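You operate a simulated robot arm through the tools that you are given. There is no shell and no other tool.

You run a simulated robot arm. Do the job below in one go: nothing can be reset, and whatever is moved stays where it is left.

JOB
Set both audio boxes as the exam card says: volume and microphone.

Only the result counts: the job must be done as asked and must still hold three seconds after the hand-in. Knocking over, shifting, dropping, spilling or breaking anything else fails it.

ROBOT AND FRAMES
A 6-joint arm with a two-finger gripper, fixed in place. Base frame: the origin is at the foot of the arm, x ahead of it, y to its left, z up. Units: m, degrees, N and s.
Its first joint turns from -166.0 to 166.0 degrees. Payload 2.45 kg.
Tool frame: the origin (TCP) lies between the finger pads and is the grasp point; the fingertips stand 0.02 m ahead of it; z points along the fingers, y is the line along which they close. Largest opening 0.14 m; the body of the gripper starts 0.168 m behind the TCP.
Orientation is that of the tool frame in the base frame, as [roll, pitch, yaw] about the fixed x, y, z axes, in that order (R = Rz(yaw) Ry(pitch) Rx(roll)). With the fingers straight down and closing along the base's y, the tool's x points along the base's -x, its y along +y and its z along -z.

CONTROLS
- The arm moves only by the tool arm_command. Its argument "motion" is a list of rows, each a list of 7 numbers: the shift along the tool's x, y, z in m, then the turn, a rotation vector about the tool's x, y, z in degrees, then the gripper command, from -1 (fully open) to 1 (shut), values between in proportion. In form: [[dx, dy, dz, wx, wy, wz, hand], ...]. A call has 1 to 20 rows; each row shifts and turns the commanded pose from where the row before left it, along the tool's axes as they then stand. Rows are played at 5 a second. More than 0.05 m and 8.6 degrees between two rows, or a gripper value outside its range, and nothing of the call is played. Where a pose cannot be reached the arm comes as near as it can. A force on the tool above 70 N (or 10 N above the force at the start of the call, whichever is more), or a blocked arm, ends the call early, and 0.2 s more pass. Each finger travels about 0.045 m/s and halts on what it meets, pressing with about 33 N; the grip force reading is that of the motor and also rises with nothing between the fingers. The clock runs only during rows and for 0.2 s after the last one: add rows that do not move to give the fingers time. It gives the time, the measured TCP pose, the force on the tool (base axes), the opening and the grip force at its end, in the units of the frame above (readings bear some noise), with the torque about the TCP (base axes, N m) and any sound that the robot's microphone picked up.
- Cameras (640 x 400 px; columns grow to the right, rows downward): "scene" is fixed at [0.0484, 0.5005, 1.3409]; the picture's right is [-0.32, -0.95, 0.00], its down [-0.43, 0.14, -0.89] and it looks along [0.85, -0.28, -0.45] (base axes); focal length 375 px, centre (320, 200). "wrist" rides on the gripper at [0.078, 0.011, -0.209] in the tool frame; the picture's right is [-0.14, 0.99, 0.00], its down [-0.92, -0.13, -0.37] and it looks along [-0.36, -0.05, 0.93] (tool axes); focal length 280 px, centre (320, 200). There is no depth. A picture from a camera that has moved, and an enlarged one, comes with that camera's place and axes in the base frame and with its lens.
- capture(camera): a new picture of that camera. It takes no simulated time.
- enlarge(camera, box): a new picture of the part [left, top, right, bottom] of that camera's present view, enlarged. It takes no simulated time.
- sign_off(): hands the job in; it is judged then, once.

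Nothing tells you positions but the pictures and the camera data. Unless the task says otherwise, let go and move clear before handing in.

The tools are called after ">>>" by a JSON object that holds its "method" and its "body". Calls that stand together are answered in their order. arm_command: Moves the arm, as the interface text tells. Its arguments: {"type":"object","properties":{"motion":{"type":"array","items":{"type":"array","items":{"type":"number"}}}},"required":["motion"]} The other tools are called the same way: capture (camera) takes a picture; enlarge (camera, box) takes an enlarged picture of a part of a camera's view; sign_off () hands the job in.

At the start:

```text
t: 0.0
eef_pos: [0.6679, 0.0612, 1.092]
tcp_rot: [180.0, 0.1, 179.9]
ft_force: [-0.1, -0.3, 0.2]
wrist_torque: [-0.01, 0.0, 0.02]
gripper_width: 0.1399
finger_force: 0.0
```

scene: 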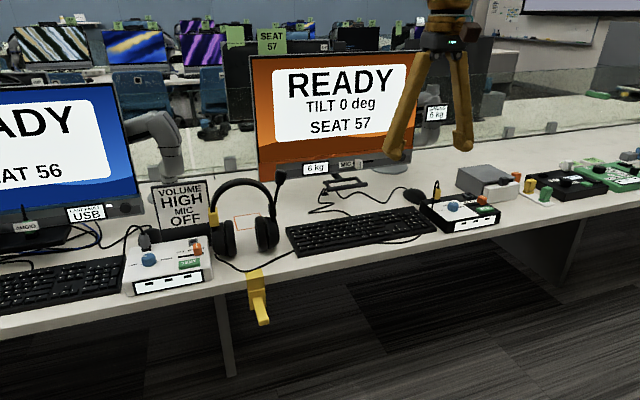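
wrist: 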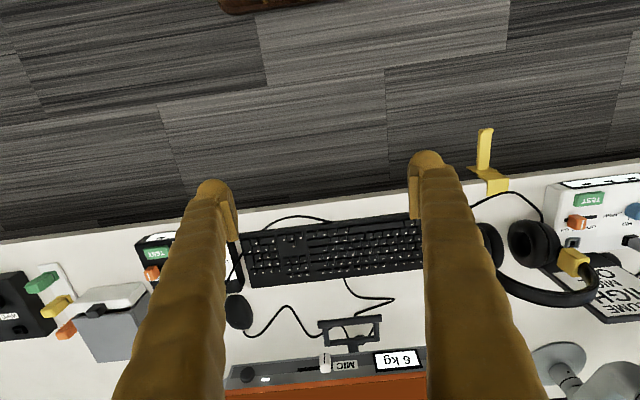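

I see a desk with two seats, a white audio box on the left (seat 56) and a black one on the right (seat 57), and a card reading "VOLUME HIGH, MIC OFF". I will enlarge views to read the boxes and controls.

>>> {"method": "enlarge", "body": {"camera": "scene", "box": [110, 170, 240, 300]}}

>>> {"method": "enlarge", "body": {"camera": "scene", "box": [390, 160, 530, 250]}}

>>> {"method": "enlarge", "body": {"camera": "scene", "box": [500, 130, 640, 220]}}

>>> {"method": "enlarge", "body": {"camera": "wrist", "box": [500, 160, 640, 330]}}

>>> {"method": "enlarge", "body": {"camera": "wrist", "box": [0, 220, 240, 380]}}

```text
3.08 times, centred on (175, 235) of scene
camera zoom: at [0.0484, 0.5005, 1.3409], right [-0.32, -0.95, 0.0], down [-0.43, 0.14, -0.89], along [0.85, -0.28, -0.45], focal length 1153 px, centre (766, 92)
```

zoom: 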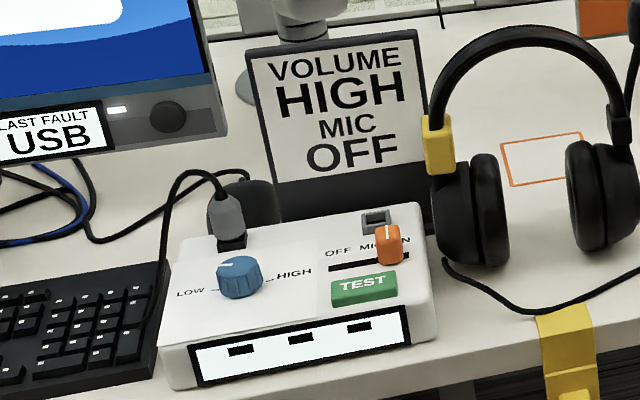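

```text
4.44 times, centred on (460, 205) of scene
camera zoom: at [0.0484, 0.5005, 1.3409], right [-0.32, -0.95, 0.0], down [-0.43, 0.14, -0.89], along [0.85, -0.28, -0.45], focal length 1665 px, centre (-302, 178)
```

zoom: 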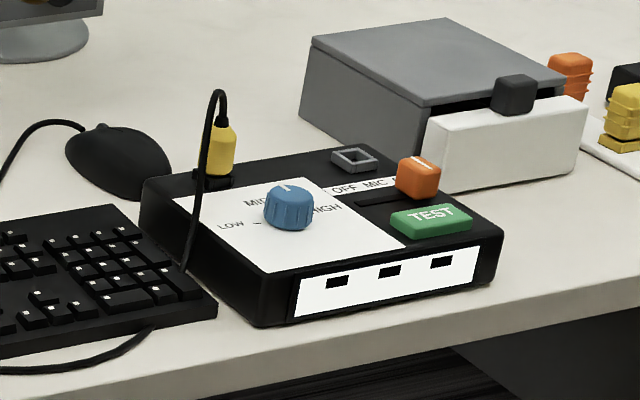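

```text
4.44 times, centred on (570, 175) of scene
camera zoom: at [0.0484, 0.5005, 1.3409], right [-0.32, -0.95, 0.0], down [-0.43, 0.14, -0.89], along [0.85, -0.28, -0.45], focal length 1665 px, centre (-791, 311)
```

zoom: 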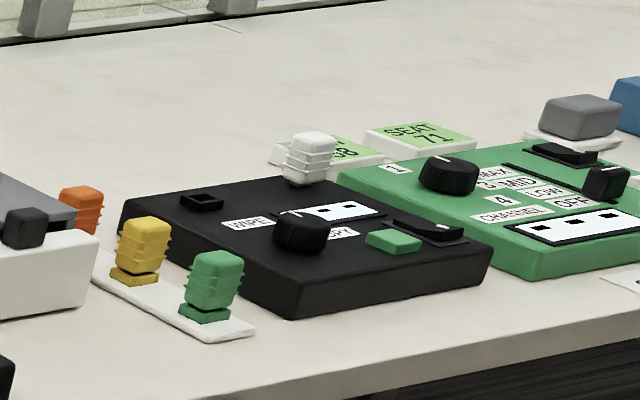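

```text
2.35 times, centred on (570, 245) of wrist
camera zoom: at [0.5888, 0.0713, 1.3001], right [0.14, 0.99, 0.0], down [0.92, -0.13, 0.37], along [0.37, -0.05, -0.93], focal length 660 px, centre (-268, 94)
```

zoom: 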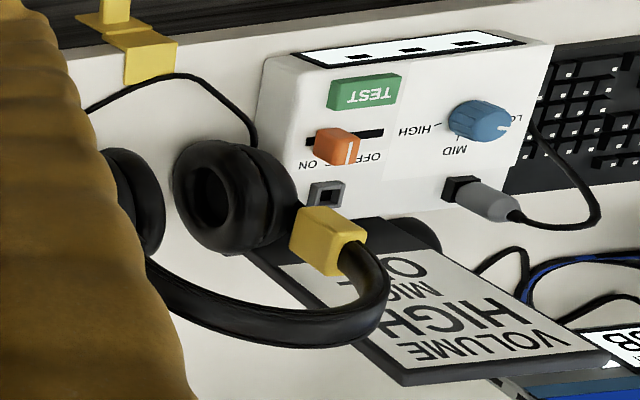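

```text
2.50 times, centred on (120, 300) of wrist
camera zoom: at [0.5888, 0.0713, 1.3001], right [0.14, 0.99, 0.0], down [0.92, -0.13, 0.37], along [0.37, -0.05, -0.93], focal length 701 px, centre (820, -50)
```

zoom: 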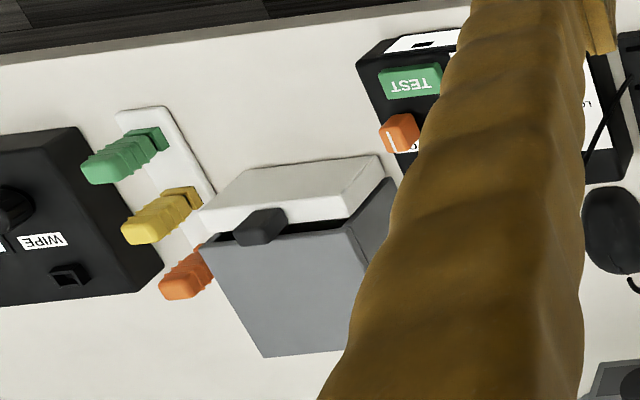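

The card says VOLUME HIGH and MIC OFF. By triangulation the black box (seat 57) is around (0.88, -0.28) and the white box (seat 56) around (0.89, 0.60), with box tops at z≈0.78. I'll move high above the black box for a closer look first.

>>> {"method": "arm_command", "body": {"motion": [[-0.0191, -0.0368, 0.0124, 0, 0, 0, -1], [-0.0191, -0.0368, 0.0124, 0, 0, 0, -1], [-0.0191, -0.0368, 0.0124, 0, 0, 0, -1], [-0.0191, -0.0368, 0.0124, 0, 0, 0, -1], [-0.0191, -0.0368, 0.0124, 0, 0, 0, -1], [-0.0191, -0.0368, 0.0124, 0, 0, 0, -1], [-0.0191, -0.0368, 0.0124, 0, 0, 0, -1], [-0.0191, -0.0368, 0.0124, 0, 0, 0, -1], [-0.0191, -0.0368, 0.0124, 0, 0, 0, -1], [0, 0, 0, 0, 0, 0, -1]]}}

>>> {"method": "capture", "body": {"camera": "wrist"}}

>>> {"method": "capture", "body": {"camera": "scene"}}

```text
t: 2.2
eef_pos: [0.8414, -0.271, 0.9801]
tcp_rot: [-179.9, 0.0, -180.0]
ft_force: [-1.1, 0.6, 0.9]
wrist_torque: [0.01, 0.01, -0.01]
gripper_width: 0.1398
finger_force: 0.2
```

```text
taken
camera wrist: at [0.7617, -0.2605, 1.1885], right [0.14, 0.99, 0.0], down [0.92, -0.13, 0.37], along [0.37, -0.05, -0.93], focal length 280 px, centre (320, 200)
```

wrist: 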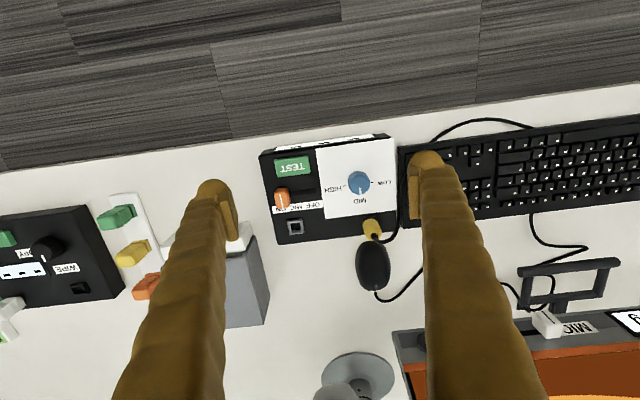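

```text
taken
```

scene: 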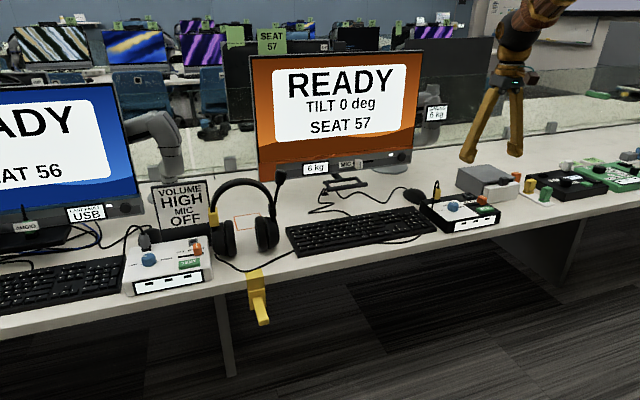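

>>> {"method": "enlarge", "body": {"camera": "wrist", "box": [250, 120, 410, 250]}}

>>> {"method": "enlarge", "body": {"camera": "scene", "box": [410, 175, 510, 240]}}

>>> {"method": "enlarge", "body": {"camera": "scene", "box": [120, 225, 220, 300]}}

```text
3.08 times, centred on (330, 185) of wrist
camera zoom: at [0.7617, -0.2605, 1.1885], right [0.14, 0.99, 0.0], down [0.92, -0.13, 0.37], along [0.37, -0.05, -0.93], focal length 863 px, centre (289, 246)
```

zoom: 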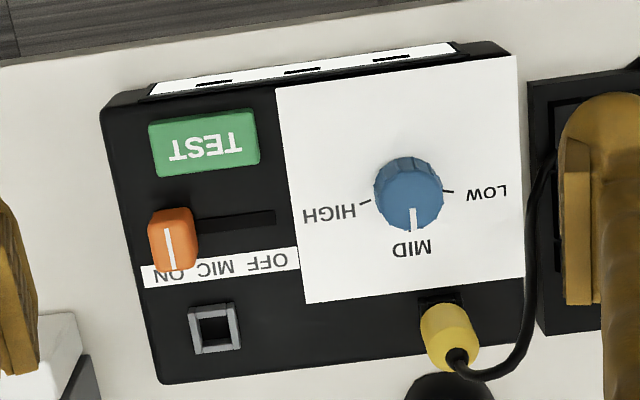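

```text
6.15 times, centred on (460, 208) of scene
camera zoom: at [0.0484, 0.5005, 1.3409], right [-0.32, -0.95, 0.0], down [-0.43, 0.14, -0.89], along [0.85, -0.28, -0.45], focal length 2306 px, centre (-542, 154)
```

zoom: 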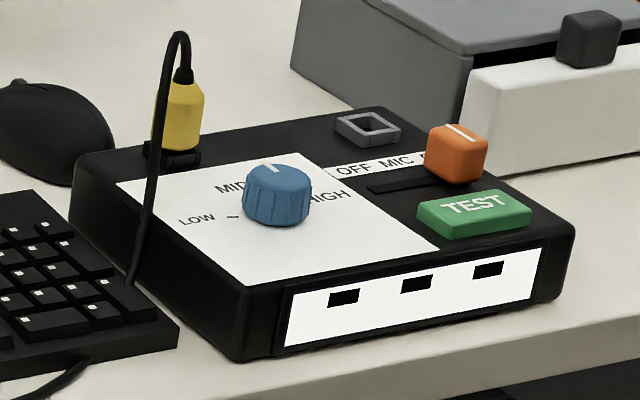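

```text
5.33 times, centred on (170, 262) of scene
camera zoom: at [0.0484, 0.5005, 1.3409], right [-0.32, -0.95, 0.0], down [-0.43, 0.14, -0.89], along [0.85, -0.28, -0.45], focal length 1998 px, centre (1120, -133)
```

zoom: 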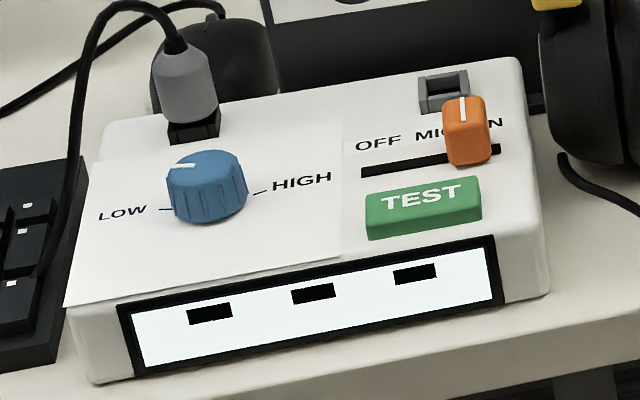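

The black box is square with the base axes: its knob (about (0.899, -0.222)) points at MID and its orange slider (about (0.906, -0.337)) is at ON. The white box knob seems to point to LOW, with its slider also at ON. I'll move above the black box's slider with a narrowed gripper to refine its position.

>>> {"method": "arm_command", "body": {"motion": [[-0.01625, -0.0165, 0.02, 0, 0, 0, 0.4], [-0.01625, -0.0165, 0.02, 0, 0, 0, 0.4], [-0.01625, -0.0165, 0.02, 0, 0, 0, 0.4], [-0.01625, -0.0165, 0.02, 0, 0, 0, 0.4], [0, 0, 0, 0, 0, 0, 0.4], [0, 0, 0, 0, 0, 0, 0.4], [0, 0, 0, 0, 0, 0, 0.4]]}}

>>> {"method": "capture", "body": {"camera": "wrist"}}

>>> {"method": "enlarge", "body": {"camera": "scene", "box": [410, 100, 570, 240]}}

```text
t: 3.8
eef_pos: [0.9054, -0.3358, 0.9003]
tcp_rot: [-180.0, 0.1, -180.0]
ft_force: [-0.3, 0.6, -0.2]
wrist_torque: [-0.02, 0.0, -0.03]
gripper_width: 0.0423
finger_force: 0.0
```

```text
taken
camera wrist: at [0.8268, -0.3248, 1.1088], right [0.14, 0.99, 0.0], down [0.92, -0.13, 0.37], along [0.37, -0.05, -0.93], focal length 280 px, centre (320, 200)
```

wrist: 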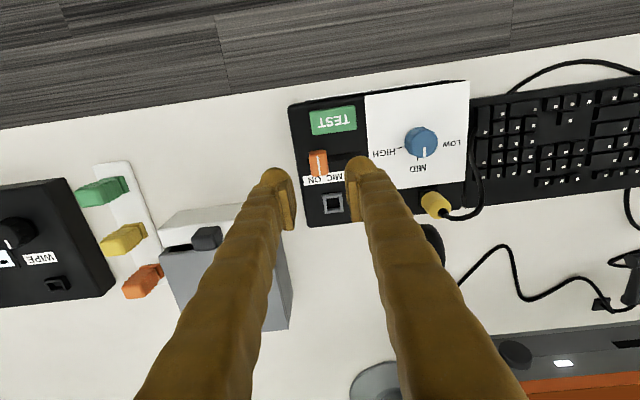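

```text
2.86 times, centred on (490, 170) of scene
camera zoom: at [0.0484, 0.5005, 1.3409], right [-0.32, -0.95, 0.0], down [-0.43, 0.14, -0.89], along [0.85, -0.28, -0.45], focal length 1070 px, centre (-166, 286)
```

zoom: 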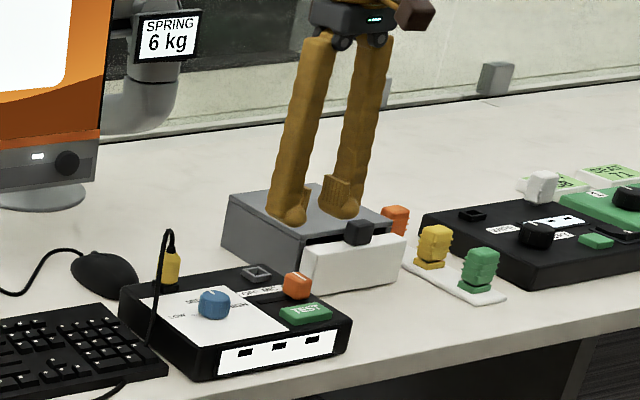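

>>> {"method": "enlarge", "body": {"camera": "wrist", "box": [250, 80, 400, 240]}}

```text
2.50 times, centred on (325, 160) of wrist
camera zoom: at [0.8268, -0.3248, 1.1088], right [0.14, 0.99, 0.0], down [0.92, -0.13, 0.37], along [0.37, -0.05, -0.93], focal length 701 px, centre (308, 300)
```

zoom: 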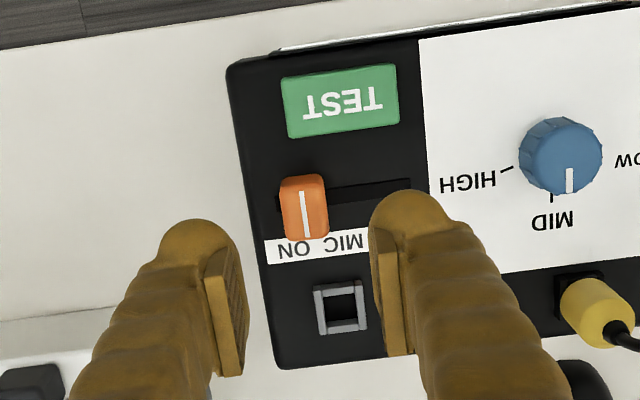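

The cap's centre lines up with the TCP to within about 2 mm and its top is at z≈0.806. I'll lower the open fingers around it, checking forces.

>>> {"method": "arm_command", "body": {"motion": [[0, -0.002, 0.02, 0, 0, 0, 0.4], [0, 0, 0.02, 0, 0, 0, 0.4], [0, 0, 0.02, 0, 0, 0, 0.4], [0, 0, 0.015, 0, 0, 0, 0.4], [0, 0, 0, 0, 0, 0, 0.4]]}}

>>> {"method": "capture", "body": {"camera": "wrist"}}

>>> {"method": "enlarge", "body": {"camera": "scene", "box": [410, 150, 530, 240]}}

```text
t: 5.0
eef_pos: [0.9048, -0.3398, 0.8248]
tcp_rot: [180.0, 0.1, -180.0]
ft_force: [-0.1, 0.9, 0.7]
wrist_torque: [0.02, -0.02, 0.03]
gripper_width: 0.0419
finger_force: 0.1
```

```text
taken
camera wrist: at [0.8264, -0.3283, 1.0341], right [0.14, 0.99, 0.0], down [0.92, -0.13, 0.37], along [0.37, -0.05, -0.93], focal length 280 px, centre (320, 200)
```

wrist: 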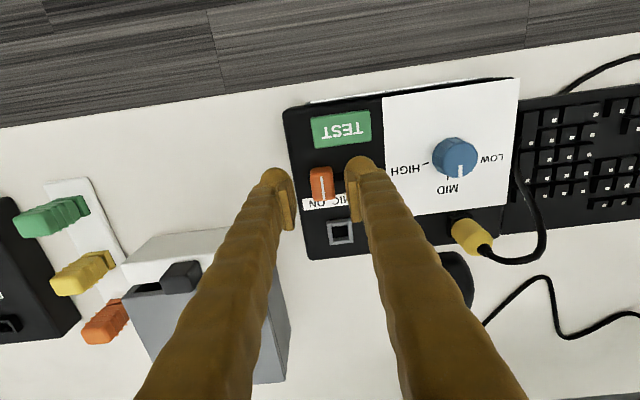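

```text
4.44 times, centred on (470, 195) of scene
camera zoom: at [0.0484, 0.5005, 1.3409], right [-0.32, -0.95, 0.0], down [-0.43, 0.14, -0.89], along [0.85, -0.28, -0.45], focal length 1665 px, centre (-347, 222)
```

zoom: 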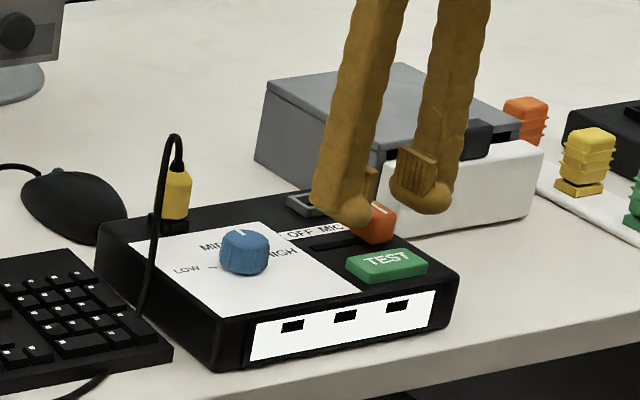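

>>> {"method": "arm_command", "body": {"motion": [[0, 0, 0.01, 0, 0, 0, 0.4], [0, 0, 0.008, 0, 0, 0, 0.4], [0, 0, 0, 0, 0, 0, 0.4]]}}

>>> {"method": "enlarge", "body": {"camera": "wrist", "box": [260, 90, 400, 260]}}

>>> {"method": "enlarge", "body": {"camera": "scene", "box": [440, 175, 520, 235]}}

```text
t: 5.8
eef_pos: [0.9041, -0.3395, 0.8072]
tcp_rot: [179.9, 0.1, 180.0]
ft_force: [-0.7, 0.4, 0.9]
wrist_torque: [0.02, 0.01, 0.02]
gripper_width: 0.0421
finger_force: 0.1
```

```text
2.35 times, centred on (330, 175) of wrist
camera zoom: at [0.8263, -0.3277, 1.0156], right [0.14, 0.99, 0.0], down [0.92, -0.13, 0.37], along [0.37, -0.05, -0.93], focal length 660 px, centre (296, 259)
```

zoom: 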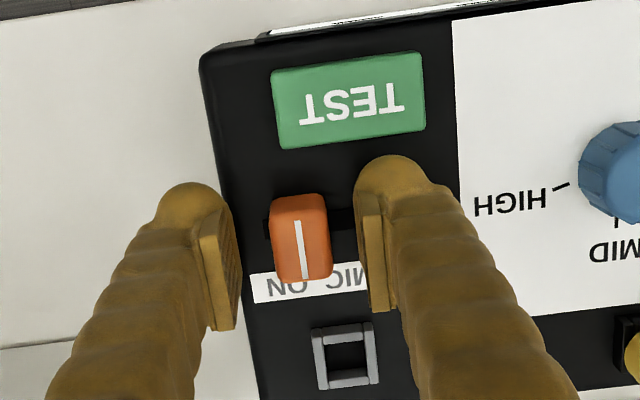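

```text
6.67 times, centred on (480, 205) of scene
camera zoom: at [0.0484, 0.5005, 1.3409], right [-0.32, -0.95, 0.0], down [-0.43, 0.14, -0.89], along [0.85, -0.28, -0.45], focal length 2498 px, centre (-747, 167)
```

zoom: 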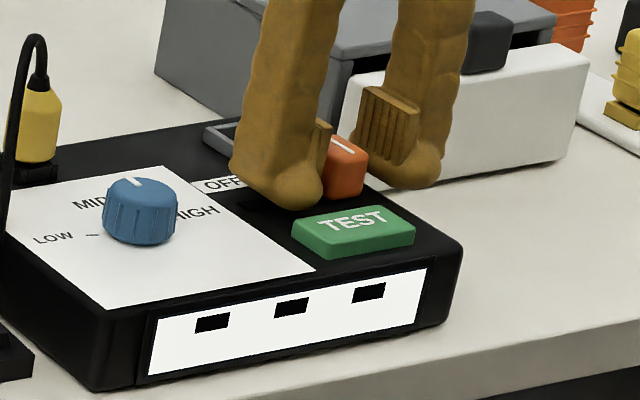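

The cap sits between the fingers. I'll narrow the fingers to a loose cage around it and push it toward OFF (+y), watching force and sound.

>>> {"method": "arm_command", "body": {"motion": [[0, 0, 0, 0, 0, 0, 0.7], [0, 0, 0, 0, 0, 0, 0.7], [0, 0.004, 0, 0, 0, 0, 0.7], [0, 0.005, 0, 0, 0, 0, 0.7], [0, 0.005, 0, 0, 0, 0, 0.7], [0, 0.005, 0, 0, 0, 0, 0.7]]}}

>>> {"method": "enlarge", "body": {"camera": "wrist", "box": [260, 90, 400, 260]}}

```text
t: 7.2
eef_pos: [0.9042, -0.3191, 0.8061]
tcp_rot: [-180.0, 0.2, -179.9]
ft_force: [-0.1, -2.3, 0.3]
wrist_torque: [0.0, 0.02, 0.0]
gripper_width: 0.0219
finger_force: 0.6
```

```text
2.35 times, centred on (330, 175) of wrist
camera zoom: at [0.8254, -0.309, 1.0154], right [0.14, 0.99, 0.0], down [0.92, -0.13, 0.37], along [0.37, -0.05, -0.93], focal length 660 px, centre (296, 259)
```

zoom: 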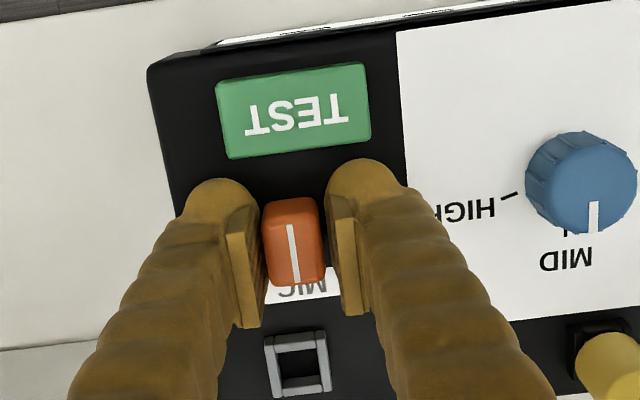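

>>> {"method": "arm_command", "body": {"motion": [[0, 0.005, 0, 0, 0, 0, 0.7], [0, 0.005, 0, 0, 0, 0, 0.7], [0, 0.004, 0, 0, 0, 0, 0.7], [0, 0.004, 0, 0, 0, 0, 0.7]]}}

>>> {"method": "enlarge", "body": {"camera": "wrist", "box": [260, 90, 400, 260]}}

```text
t: 8.2
eef_pos: [0.9048, -0.3023, 0.8067]
tcp_rot: [180.0, 0.1, -180.0]
ft_force: [0.5, -0.4, 0.2]
wrist_torque: [-0.05, 0.03, 0.03]
gripper_width: 0.0215
finger_force: 0.8
```

```text
2.35 times, centred on (330, 175) of wrist
camera zoom: at [0.8254, -0.2909, 1.0153], right [0.14, 0.99, 0.0], down [0.92, -0.13, 0.37], along [0.37, -0.05, -0.93], focal length 660 px, centre (296, 259)
```

zoom: 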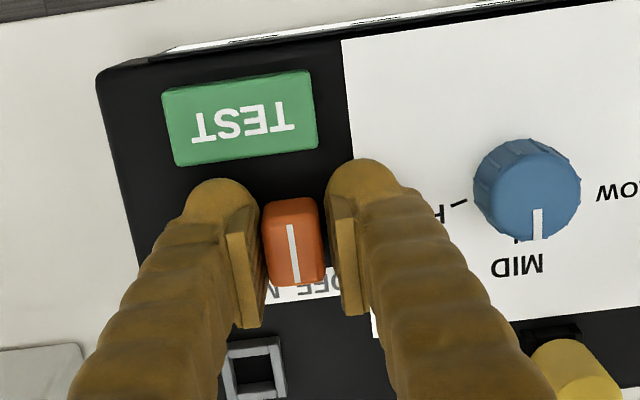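

>>> {"method": "arm_command", "body": {"motion": [[0, 0.004, 0, 0, 0, 0, 0.7], [0, 0.003, 0, 0, 0, 0, 0.7], [0, 0, 0, 0, 0, 0, 0.7]]}}

>>> {"method": "enlarge", "body": {"camera": "wrist", "box": [260, 90, 400, 260]}}

```text
t: 9.0
eef_pos: [0.9052, -0.2957, 0.8061]
tcp_rot: [-179.9, 0.1, 180.0]
ft_force: [-0.7, -12.6, -4.8]
wrist_torque: [-0.06, -0.05, 0.03]
gripper_width: 0.0295
finger_force: 6.1
```

```text
2.35 times, centred on (330, 175) of wrist
camera zoom: at [0.8251, -0.2845, 1.0155], right [0.14, 0.99, 0.0], down [0.92, -0.13, 0.37], along [0.37, -0.05, -0.93], focal length 660 px, centre (296, 259)
```

zoom: 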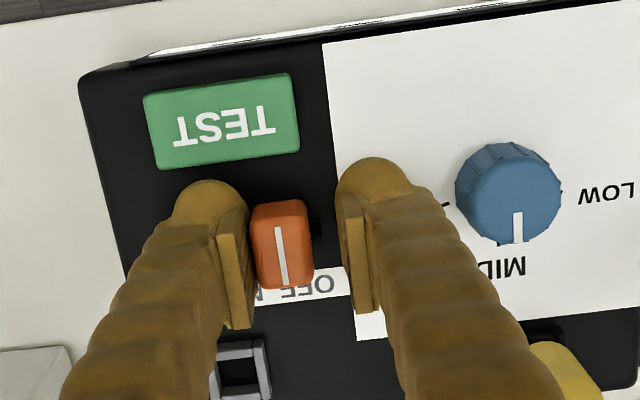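

The slider moved about 35 mm and met its stop at the OFF end. I'll ease off, open the fingers and lift to check it.

>>> {"method": "arm_command", "body": {"motion": [[0, -0.003, 0, 0, 0, 0, 0.55], [0, 0, 0, 0, 0, 0, 0.4], [0, 0, 0, 0, 0, 0, 0.4], [0, 0, -0.02, 0, 0, 0, 0.4], [0, 0, -0.03, 0, 0, 0, 0.4], [0, 0, -0.04, 0, 0, 0, 0.4], [0, 0, 0, 0, 0, 0, 0.4]]}}

>>> {"method": "enlarge", "body": {"camera": "wrist", "box": [250, 60, 450, 240]}}

>>> {"method": "enlarge", "body": {"camera": "scene", "box": [410, 175, 510, 240]}}

```text
t: 10.6
eef_pos: [0.9048, -0.2987, 0.8972]
tcp_rot: [180.0, 0.1, 179.9]
ft_force: [-0.2, -0.1, -0.6]
wrist_torque: [0.02, 0.0, -0.01]
gripper_width: 0.042
finger_force: 0.1
```

```text
2.22 times, centred on (350, 150) of wrist
camera zoom: at [0.8255, -0.2874, 1.1057], right [0.14, 0.99, 0.0], down [0.92, -0.13, 0.37], along [0.37, -0.05, -0.93], focal length 623 px, centre (253, 311)
```

zoom: 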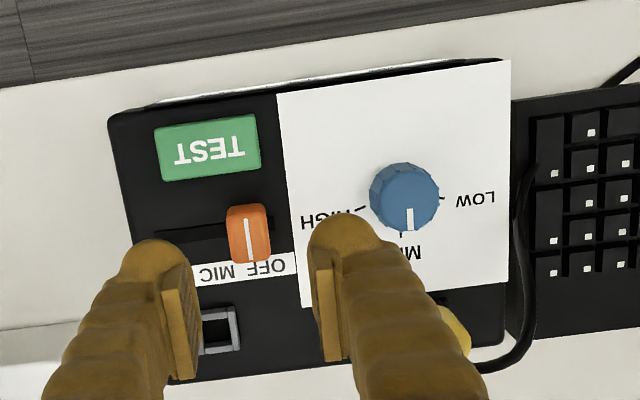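

```text
6.15 times, centred on (460, 208) of scene
camera zoom: at [0.0484, 0.5005, 1.3409], right [-0.32, -0.95, 0.0], down [-0.43, 0.14, -0.89], along [0.85, -0.28, -0.45], focal length 2306 px, centre (-542, 154)
```

zoom: 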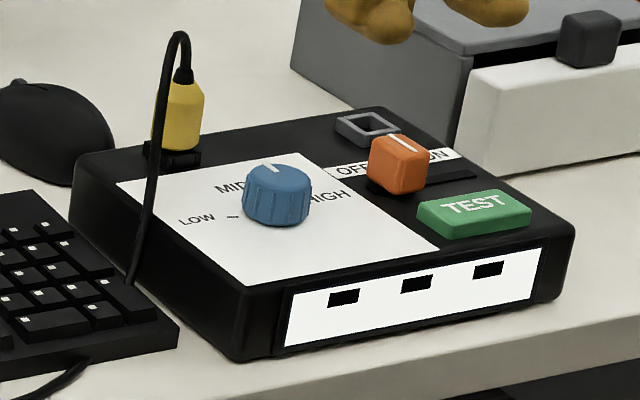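

The black box's mic slider is now at OFF and the box hasn't moved. Next I'll centre over its knob (≈(0.8985, -0.2215), top z≈0.806) and pre-rotate 37.5° counter-clockwise so the 75° turn to HIGH stays clear of the plug.

>>> {"method": "arm_command", "body": {"motion": [[0.0032, 0.0386, 0, 0, 0, 0, 0.2], [0.0032, 0.0386, 0, 0, 0, 0, 0.2], [0, 0, 0, 0, 0, -7.5, 0.2], [0, 0, 0, 0, 0, -7.5, 0.2], [0, 0, 0, 0, 0, -7.5, 0.2], [0, 0, 0, 0, 0, -7.5, 0.2], [0, 0, 0, 0, 0, -7.5, 0.2], [0, 0, 0, 0, 0, 0, 0.2]]}}

>>> {"method": "capture", "body": {"camera": "wrist"}}

>>> {"method": "enlarge", "body": {"camera": "wrist", "box": [240, 80, 420, 260]}}

```text
t: 12.4
eef_pos: [0.8975, -0.2214, 0.8971]
tcp_rot: [180.0, 0.2, -142.5]
ft_force: [-0.2, 0.1, 0.0]
wrist_torque: [0.01, -0.01, 0.01]
gripper_width: 0.0562
finger_force: 0.0
```

```text
taken
camera wrist: at [0.8286, -0.26, 1.1054], right [-0.49, 0.87, 0.0], down [0.81, 0.46, 0.37], along [0.32, 0.18, -0.93], focal length 280 px, centre (320, 200)
```

wrist: 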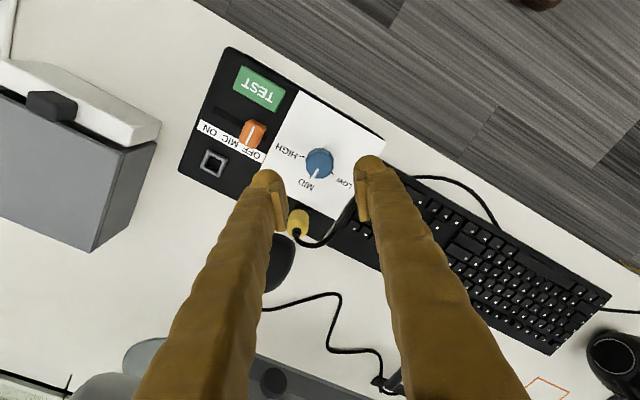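

```text
2.22 times, centred on (330, 170) of wrist
camera zoom: at [0.8286, -0.26, 1.1054], right [-0.49, 0.87, 0.0], down [0.81, 0.46, 0.37], along [0.32, 0.18, -0.93], focal length 623 px, centre (298, 267)
```

zoom: 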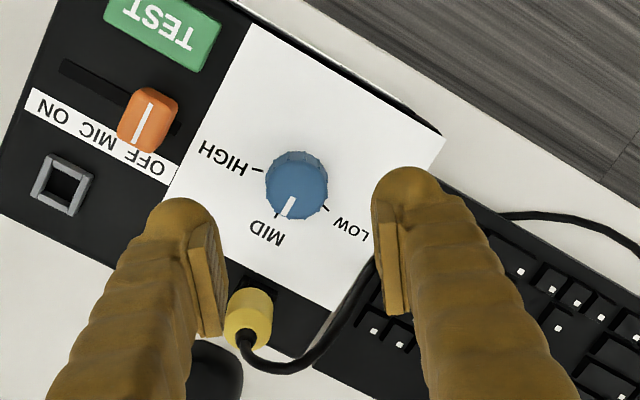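

The TCP is centred on the knob to about 1 mm. I'll pre-rotate a bit more to keep away from the cable arc, then lower the fingers around the knob.

>>> {"method": "arm_command", "body": {"motion": [[0, 0, 0, 0, 0, -6.25, 0.27], [0, 0, 0, 0, 0, -6.25, 0.27], [0, 0, 0.025, 0, 0, 0, 0.27], [0, 0, 0.025, 0, 0, 0, 0.27], [0, 0, 0.02, 0, 0, 0, 0.27], [0, 0, 0, 0, 0, 0, 0.27]]}}

>>> {"method": "enlarge", "body": {"camera": "wrist", "box": [240, 80, 420, 260]}}

>>> {"method": "enlarge", "body": {"camera": "scene", "box": [410, 155, 510, 240]}}

```text
t: 13.8
eef_pos: [0.8995, -0.2203, 0.8266]
tcp_rot: [-180.0, 0.1, -130.1]
ft_force: [-0.5, 0.1, 0.2]
wrist_torque: [0.01, -0.01, 0.0]
gripper_width: 0.0511
finger_force: 0.1
```

```text
2.22 times, centred on (330, 170) of wrist
camera zoom: at [0.8393, -0.2732, 1.0351], right [-0.67, 0.74, 0.0], down [0.69, 0.62, 0.37], along [0.27, 0.25, -0.93], focal length 623 px, centre (298, 267)
```

zoom: 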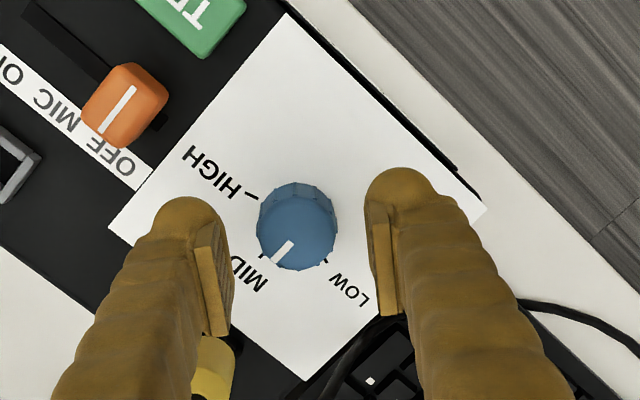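

```text
4.71 times, centred on (460, 198) of scene
camera zoom: at [0.0484, 0.5005, 1.3409], right [-0.32, -0.95, 0.0], down [-0.43, 0.14, -0.89], along [0.85, -0.28, -0.45], focal length 1763 px, centre (-339, 212)
```

zoom: 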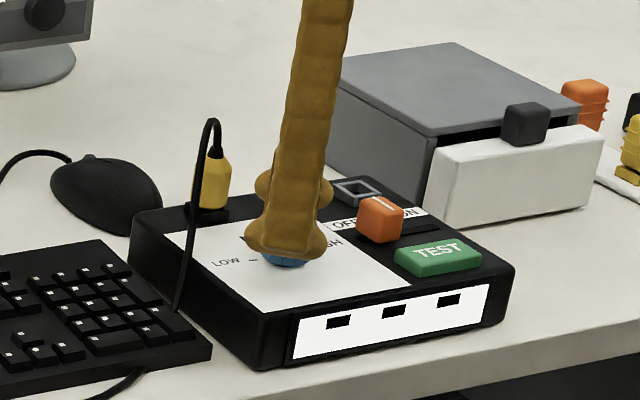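

>>> {"method": "arm_command", "body": {"motion": [[0, 0, 0.01, 0, 0, 0, 0.27], [0, 0, 0.01, 0, 0, 0, 0.27], [0, 0, 0, 0, 0, 0, 0.27]]}}

>>> {"method": "arm_command", "body": {"motion": [[0, 0, 0, 0, 0, 0, 0.45], [0, 0, 0, 0, 0, 0, 0.6], [0, 0, 0, 0, 0, 0, 0.6], [0, 0, 0, 0, 0, 0, 0.6]]}}

>>> {"method": "enlarge", "body": {"camera": "wrist", "box": [240, 80, 420, 260]}}

>>> {"method": "enlarge", "body": {"camera": "scene", "box": [410, 175, 510, 240]}}

```text
t: 14.6
eef_pos: [0.8976, -0.2227, 0.8062]
tcp_rot: [-180.0, 0.0, -130.0]
ft_force: [-0.3, -0.1, 0.6]
wrist_torque: [-0.01, 0.01, 0.02]
gripper_width: 0.051
finger_force: 0.1
```

```text
t: 15.6
eef_pos: [0.8982, -0.2217, 0.8062]
tcp_rot: [180.0, 0.0, -130.0]
ft_force: [0.2, 0.1, -1.9]
wrist_torque: [0.01, -0.04, 0.0]
gripper_width: 0.0296
finger_force: 44.8
```

```text
2.22 times, centred on (330, 170) of wrist
camera zoom: at [0.839, -0.2739, 1.0153], right [-0.67, 0.74, 0.0], down [0.69, 0.62, 0.37], along [0.27, 0.25, -0.93], focal length 623 px, centre (298, 267)
```

zoom: 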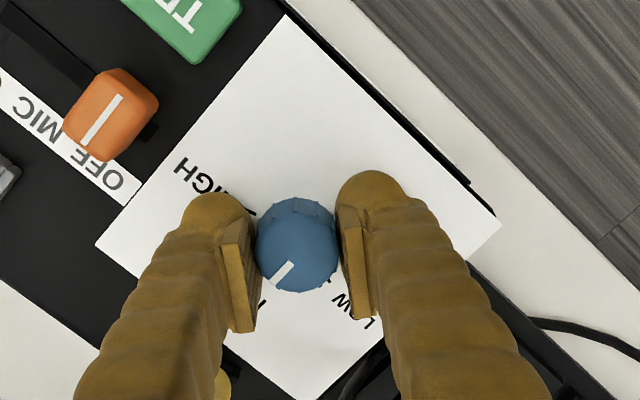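

```text
6.15 times, centred on (460, 208) of scene
camera zoom: at [0.0484, 0.5005, 1.3409], right [-0.32, -0.95, 0.0], down [-0.43, 0.14, -0.89], along [0.85, -0.28, -0.45], focal length 2306 px, centre (-542, 154)
```

zoom: 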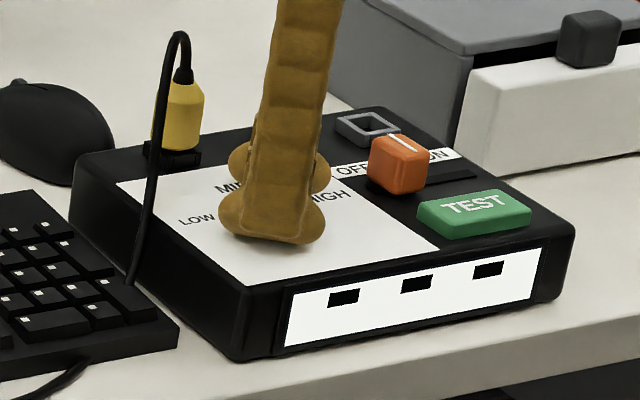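

The knob is gripped. I'll start turning clockwise (toward HIGH), a small amount first to check torque.

>>> {"method": "arm_command", "body": {"motion": [[0, 0, 0, 0, 0, 7.5, 0.6], [0, 0, 0, 0, 0, 7.5, 0.6], [0, 0, 0, 0, 0, 7.5, 0.6], [0, 0, 0, 0, 0, 0, 0.6]]}}

>>> {"method": "enlarge", "body": {"camera": "wrist", "box": [240, 80, 420, 260]}}

```text
t: 16.6
eef_pos: [0.8986, -0.221, 0.8061]
tcp_rot: [-180.0, 0.0, -152.7]
ft_force: [10.7, -14.7, -17.9]
wrist_torque: [-0.07, -0.13, -0.01]
gripper_width: 0.0299
finger_force: 45.0
```

```text
2.22 times, centred on (330, 170) of wrist
camera zoom: at [0.8234, -0.2476, 1.0153], right [-0.33, 0.94, 0.0], down [0.88, 0.31, 0.37], along [0.35, 0.12, -0.93], focal length 623 px, centre (298, 267)
```

zoom: 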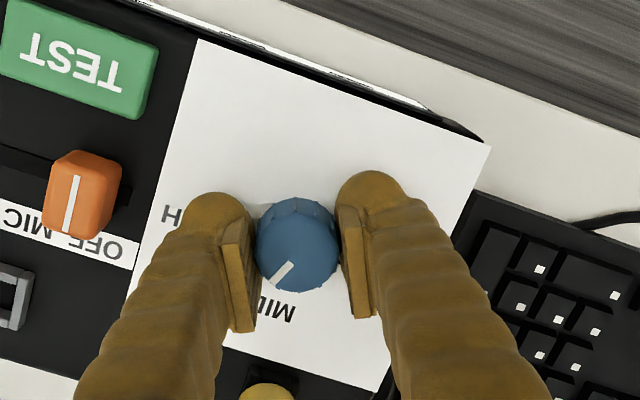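

>>> {"method": "arm_command", "body": {"motion": [[0, -0.0006, 0, 0, 0, 0, 0.6], [0, 0, 0, 0, 0, 0, 0.6]]}}

>>> {"method": "enlarge", "body": {"camera": "scene", "box": [410, 175, 510, 240]}}

```text
t: 17.2
eef_pos: [0.8984, -0.2218, 0.8072]
tcp_rot: [-179.9, -0.1, -152.5]
ft_force: [5.3, -11.6, -14.3]
wrist_torque: [-0.1, -0.03, 0.0]
gripper_width: 0.0297
finger_force: 45.4
```

```text
6.15 times, centred on (460, 208) of scene
camera zoom: at [0.0484, 0.5005, 1.3409], right [-0.32, -0.95, 0.0], down [-0.43, 0.14, -0.89], along [0.85, -0.28, -0.45], focal length 2306 px, centre (-542, 154)
```

zoom: 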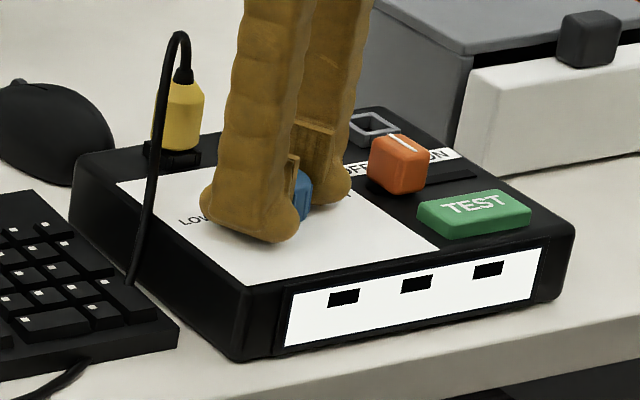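

>>> {"method": "arm_command", "body": {"motion": [[0, -0.0012, 0.0005, 0, 0, 0, 0.6], [0, 0, 0, 0, 0, 0, 0.6]]}}

```text
t: 17.8
eef_pos: [0.8986, -0.2219, 0.8066]
tcp_rot: [179.8, 0.0, -152.5]
ft_force: [-15.3, 3.6, 4.4]
wrist_torque: [-0.01, 0.3, 0.01]
gripper_width: 0.0301
finger_force: 45.2
```

>>> {"method": "arm_command", "body": {"motion": [[0, 0.0004, 0, 0, 0, 0, 0.57], [0, 0, 0, 0, 0, 0, 0.57]]}}

```text
t: 18.4
eef_pos: [0.9002, -0.222, 0.8065]
tcp_rot: [-180.0, 0.1, -152.6]
ft_force: [-0.1, 2.4, 0.6]
wrist_torque: [0.05, 0.0, -0.02]
gripper_width: 0.0319
finger_force: 1.1
```

>>> {"method": "arm_command", "body": {"motion": [[0, 0, 0, 0, 0, 0, 0.585], [0, 0, 0, 0, 0, 0, 0.585]]}}

>>> {"method": "enlarge", "body": {"camera": "wrist", "box": [240, 80, 420, 260]}}

```text
t: 19.0
eef_pos: [0.9001, -0.2216, 0.8066]
tcp_rot: [179.9, 0.1, -152.4]
ft_force: [-0.9, 4.0, 0.7]
wrist_torque: [0.05, 0.03, -0.02]
gripper_width: 0.0317
finger_force: 1.7
```

```text
2.22 times, centred on (330, 170) of wrist
camera zoom: at [0.8241, -0.2478, 1.0149], right [-0.34, 0.94, 0.0], down [0.88, 0.31, 0.37], along [0.35, 0.12, -0.93], focal length 623 px, centre (298, 267)
```

zoom: 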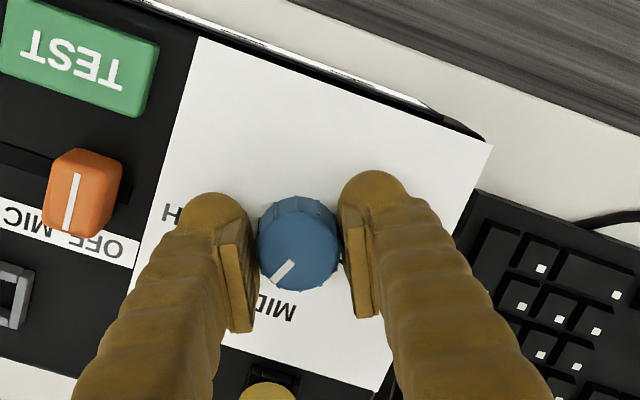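

>>> {"method": "arm_command", "body": {"motion": [[0, 0.0005, 0, 0, 0, 0, 0.6], [0, 0, 0, 0, 0, 0, 0.6]]}}

```text
t: 19.6
eef_pos: [0.9001, -0.2225, 0.8065]
tcp_rot: [179.9, 0.0, -152.6]
ft_force: [-2.8, 4.2, 2.1]
wrist_torque: [0.07, 0.05, 0.0]
gripper_width: 0.0312
finger_force: 2.8
```

>>> {"method": "arm_command", "body": {"motion": [[0, 0, 0, 0, 0, 0, 0.62], [0, 0, 0, 0, 0, 0, 0.62]]}}

```text
t: 20.2
eef_pos: [0.8989, -0.2215, 0.8057]
tcp_rot: [180.0, 0.0, -152.5]
ft_force: [-5.5, 7.1, 1.9]
wrist_torque: [0.08, 0.05, -0.05]
gripper_width: 0.0299
finger_force: 35.3
```

>>> {"method": "arm_command", "body": {"motion": [[0, 0.0003, 0, 0, 0, 6, 0.62], [0, 0, 0, 0, 0, 6, 0.62], [0, 0, 0, 0, 0, 0, 0.62]]}}

>>> {"method": "enlarge", "body": {"camera": "wrist", "box": [240, 80, 420, 260]}}

```text
t: 21.0
eef_pos: [0.8997, -0.2214, 0.8054]
tcp_rot: [-179.9, 0.1, -164.6]
ft_force: [11.5, 4.8, -10.5]
wrist_torque: [0.07, -0.24, 0.0]
gripper_width: 0.0298
finger_force: 45.1
```

```text
2.22 times, centred on (330, 170) of wrist
camera zoom: at [0.82, -0.2317, 1.0147], right [-0.13, 0.99, 0.0], down [0.92, 0.12, 0.37], along [0.37, 0.05, -0.93], focal length 623 px, centre (298, 267)
```

zoom: 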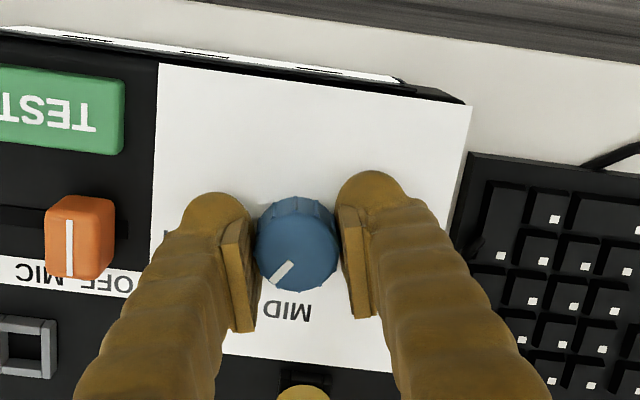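

>>> {"method": "arm_command", "body": {"motion": [[-0.0006, 0, 0.0002, 0, 0, 0, 0.62], [0, 0, 0, 0, 0, 6, 0.62], [0, 0, 0, 0, 0, 6, 0.62], [0, 0, 0, 0, 0, 0, 0.62]]}}

```text
t: 22.0
eef_pos: [0.8996, -0.2214, 0.8067]
tcp_rot: [-180.0, 0.2, -176.6]
ft_force: [10.1, -14.9, -6.3]
wrist_torque: [-0.12, -0.14, 0.03]
gripper_width: 0.0298
finger_force: 44.6
```

>>> {"method": "arm_command", "body": {"motion": [[-0.0005, -0.0006, 0.0001, 0, 0, 0, 0.62], [0, 0, 0, 0, 0, 0, 0.62]]}}

>>> {"method": "enlarge", "body": {"camera": "wrist", "box": [240, 80, 420, 260]}}

>>> {"method": "enlarge", "body": {"camera": "scene", "box": [410, 175, 510, 240]}}

```text
t: 22.6
eef_pos: [0.8999, -0.2221, 0.8055]
tcp_rot: [180.0, 0.0, -176.5]
ft_force: [-5.2, -14.7, 0.4]
wrist_torque: [-0.19, 0.14, 0.0]
gripper_width: 0.0298
finger_force: 45.0
```

```text
2.22 times, centred on (330, 170) of wrist
camera zoom: at [0.8199, -0.2155, 1.0149], right [0.08, 1.0, 0.0], down [0.93, -0.07, 0.37], along [0.37, -0.03, -0.93], focal length 623 px, centre (298, 267)
```

zoom: 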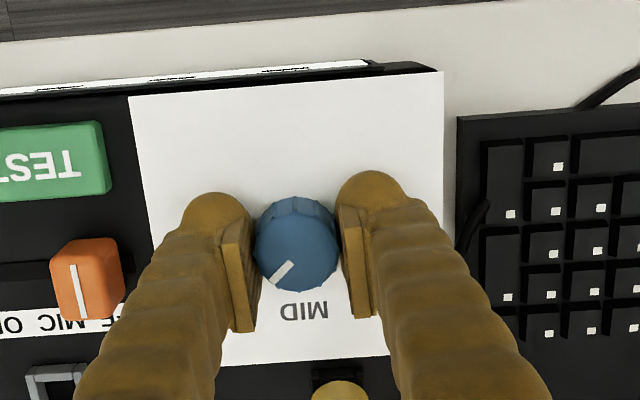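

```text
6.15 times, centred on (460, 208) of scene
camera zoom: at [0.0484, 0.5005, 1.3409], right [-0.32, -0.95, 0.0], down [-0.43, 0.14, -0.89], along [0.85, -0.28, -0.45], focal length 2306 px, centre (-542, 154)
```

zoom: 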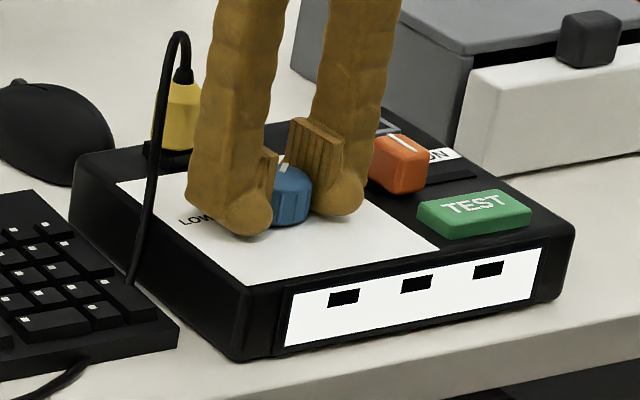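

>>> {"method": "arm_command", "body": {"motion": [[0.0002, -0.0008, 0, 0, 0, 0, 0.62], [0, 0, 0, 0, 0, 5, 0.62], [0, 0, 0, 0, 0, 5, 0.62], [0, 0, 0, 0, 0, 0, 0.62]]}}

```text
t: 23.6
eef_pos: [0.9006, -0.2232, 0.8059]
tcp_rot: [180.0, 0.0, 173.4]
ft_force: [-18.0, -7.6, 6.5]
wrist_torque: [-0.09, 0.31, 0.0]
gripper_width: 0.0299
finger_force: 45.0
```

>>> {"method": "arm_command", "body": {"motion": [[0.0006, -0.0004, 0, 0, 0, 0, 0.62], [0, 0, 0, 0, 0, 6, 0.62], [0, 0, 0, 0, 0, 0, 0.62]]}}

```text
t: 24.4
eef_pos: [0.8981, -0.2231, 0.8064]
tcp_rot: [-180.0, 0.1, 167.4]
ft_force: [-10.6, -1.9, 11.9]
wrist_torque: [-0.02, 0.12, 0.01]
gripper_width: 0.0298
finger_force: 45.0
```

>>> {"method": "arm_command", "body": {"motion": [[0.0003, 0, -0.0003, 0, 0, 0, 0.62], [0, 0, 0, 0, 0, 6, 0.62], [0, 0, 0, 0, 0, 6.4, 0.62], [0, 0, 0, 0, 0, 0, 0.62]]}}

>>> {"method": "enlarge", "body": {"camera": "wrist", "box": [240, 80, 420, 260]}}

>>> {"method": "enlarge", "body": {"camera": "scene", "box": [410, 175, 510, 240]}}

```text
t: 25.4
eef_pos: [0.8993, -0.2226, 0.8064]
tcp_rot: [180.0, 0.1, 155.0]
ft_force: [14.6, -2.1, 1.9]
wrist_torque: [-0.05, -0.22, -0.02]
gripper_width: 0.0298
finger_force: 45.0
```

```text
2.22 times, centred on (330, 170) of wrist
camera zoom: at [0.8317, -0.1795, 1.0148], right [0.54, 0.84, 0.0], down [0.78, -0.5, 0.37], along [0.31, -0.2, -0.93], focal length 623 px, centre (298, 267)
```

zoom: 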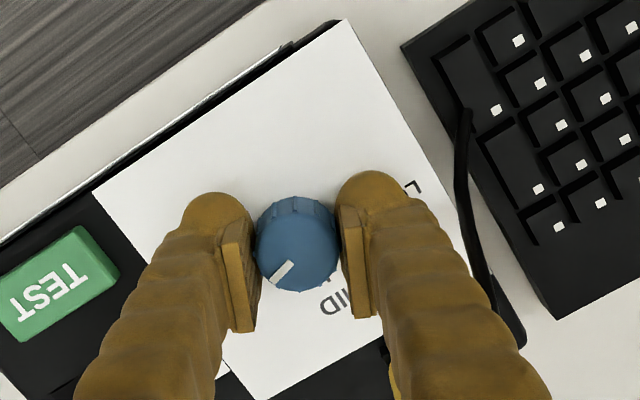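

```text
6.15 times, centred on (460, 208) of scene
camera zoom: at [0.0484, 0.5005, 1.3409], right [-0.32, -0.95, 0.0], down [-0.43, 0.14, -0.89], along [0.85, -0.28, -0.45], focal length 2306 px, centre (-542, 154)
```

zoom: 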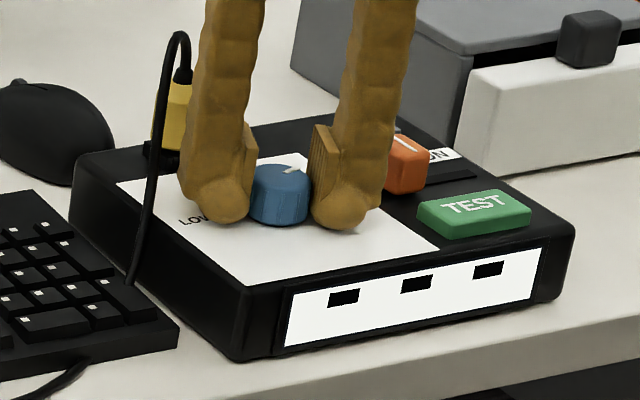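

The knob has been turned 75°. I'll relax the side load, release slightly and lift straight up to check the pointer against the HIGH mark.

>>> {"method": "arm_command", "body": {"motion": [[-0.0005, 0, 0, 0, 0, 0, 0.62], [0, 0, 0, 0, 0, 0, 0.5], [0, 0, 0, 0, 0, 0, 0.38], [0, 0, 0, 0, 0, 0, 0.38], [0, 0, -0.02, 0, 0, 0, 0.38], [0, 0, -0.03, 0, 0, 0, 0.38], [0, 0, -0.04, 0, 0, 0, 0.38], [0, 0, 0, 0, 0, 0, 0.38]]}}

>>> {"method": "enlarge", "body": {"camera": "wrist", "box": [240, 80, 420, 260]}}

>>> {"method": "enlarge", "body": {"camera": "scene", "box": [410, 175, 510, 240]}}

```text
t: 27.2
eef_pos: [0.8997, -0.2235, 0.8963]
tcp_rot: [180.0, 0.1, 155.1]
ft_force: [0.0, -0.4, -0.3]
wrist_torque: [-0.01, 0.01, 0.01]
gripper_width: 0.0435
finger_force: 0.1
```

```text
2.22 times, centred on (330, 170) of wrist
camera zoom: at [0.8319, -0.1811, 1.105], right [0.54, 0.84, 0.0], down [0.78, -0.5, 0.37], along [0.31, -0.2, -0.93], focal length 623 px, centre (298, 267)
```

zoom: 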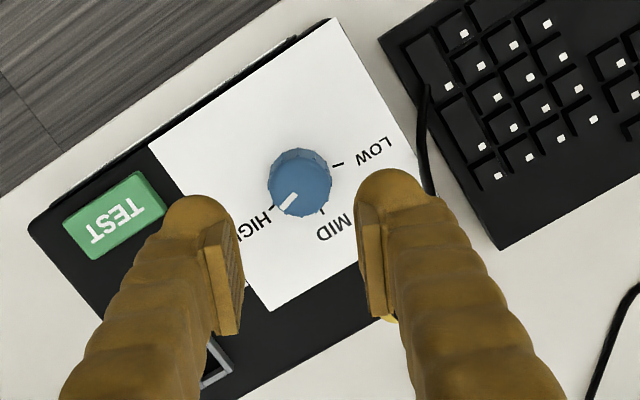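

```text
6.15 times, centred on (460, 208) of scene
camera zoom: at [0.0484, 0.5005, 1.3409], right [-0.32, -0.95, 0.0], down [-0.43, 0.14, -0.89], along [0.85, -0.28, -0.45], focal length 2306 px, centre (-542, 154)
```

zoom: 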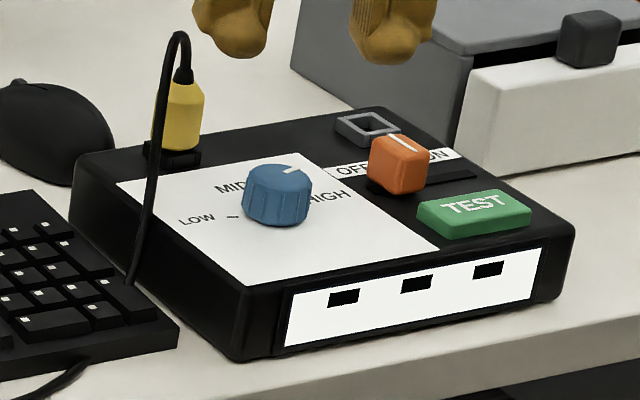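

>>> {"method": "arm_command", "body": {"motion": [[0, 0, -0.02, 0, 0, -6.25, 0.38], [0, 0, -0.02, 0, 0, -6.25, 0.0], [0, 0, -0.02, 0, 0, -6.25, -0.5], [0, 0, 0, 0, 0, -6.25, -1], [0.03, 0, 0, 0, 0, 0, -1], [0.03, 0, 0, 0, 0, 0, -1], [0, 0, 0, 0, 0, 0, -1]]}}

>>> {"method": "capture", "body": {"camera": "wrist"}}

>>> {"method": "enlarge", "body": {"camera": "wrist", "box": [280, 120, 380, 200]}}

```text
t: 28.8
eef_pos: [0.8375, -0.2242, 0.9544]
tcp_rot: [179.9, 0.1, -179.9]
ft_force: [1.3, 0.5, 0.7]
wrist_torque: [-0.02, 0.0, 0.02]
gripper_width: 0.14
finger_force: 0.0
```

```text
taken
camera wrist: at [0.7583, -0.2129, 1.164], right [0.14, 0.99, 0.0], down [0.92, -0.13, 0.37], along [0.37, -0.05, -0.93], focal length 280 px, centre (320, 200)
```

wrist: 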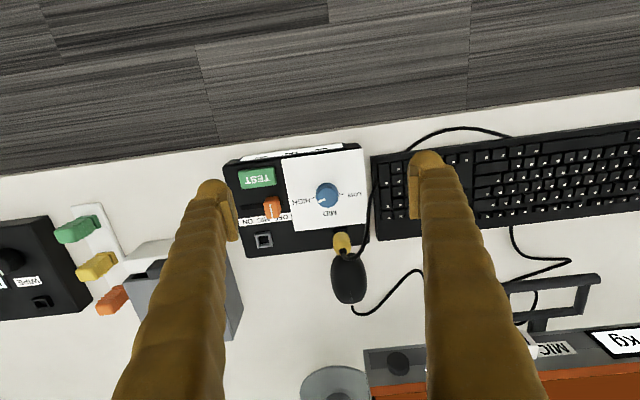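

```text
5.00 times, centred on (330, 160) of wrist
camera zoom: at [0.7583, -0.2129, 1.164], right [0.14, 0.99, 0.0], down [0.92, -0.13, 0.37], along [0.37, -0.05, -0.93], focal length 1402 px, centre (270, 400)
```

zoom: 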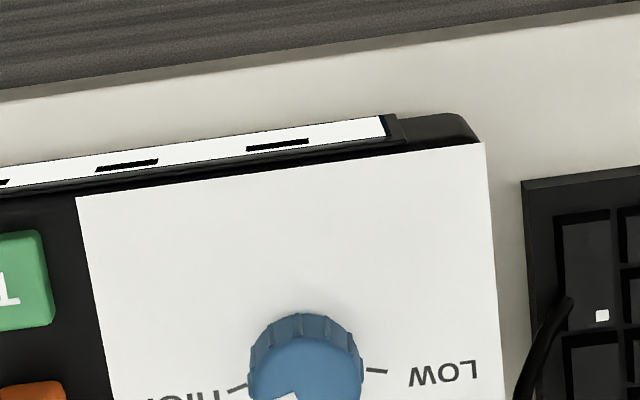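

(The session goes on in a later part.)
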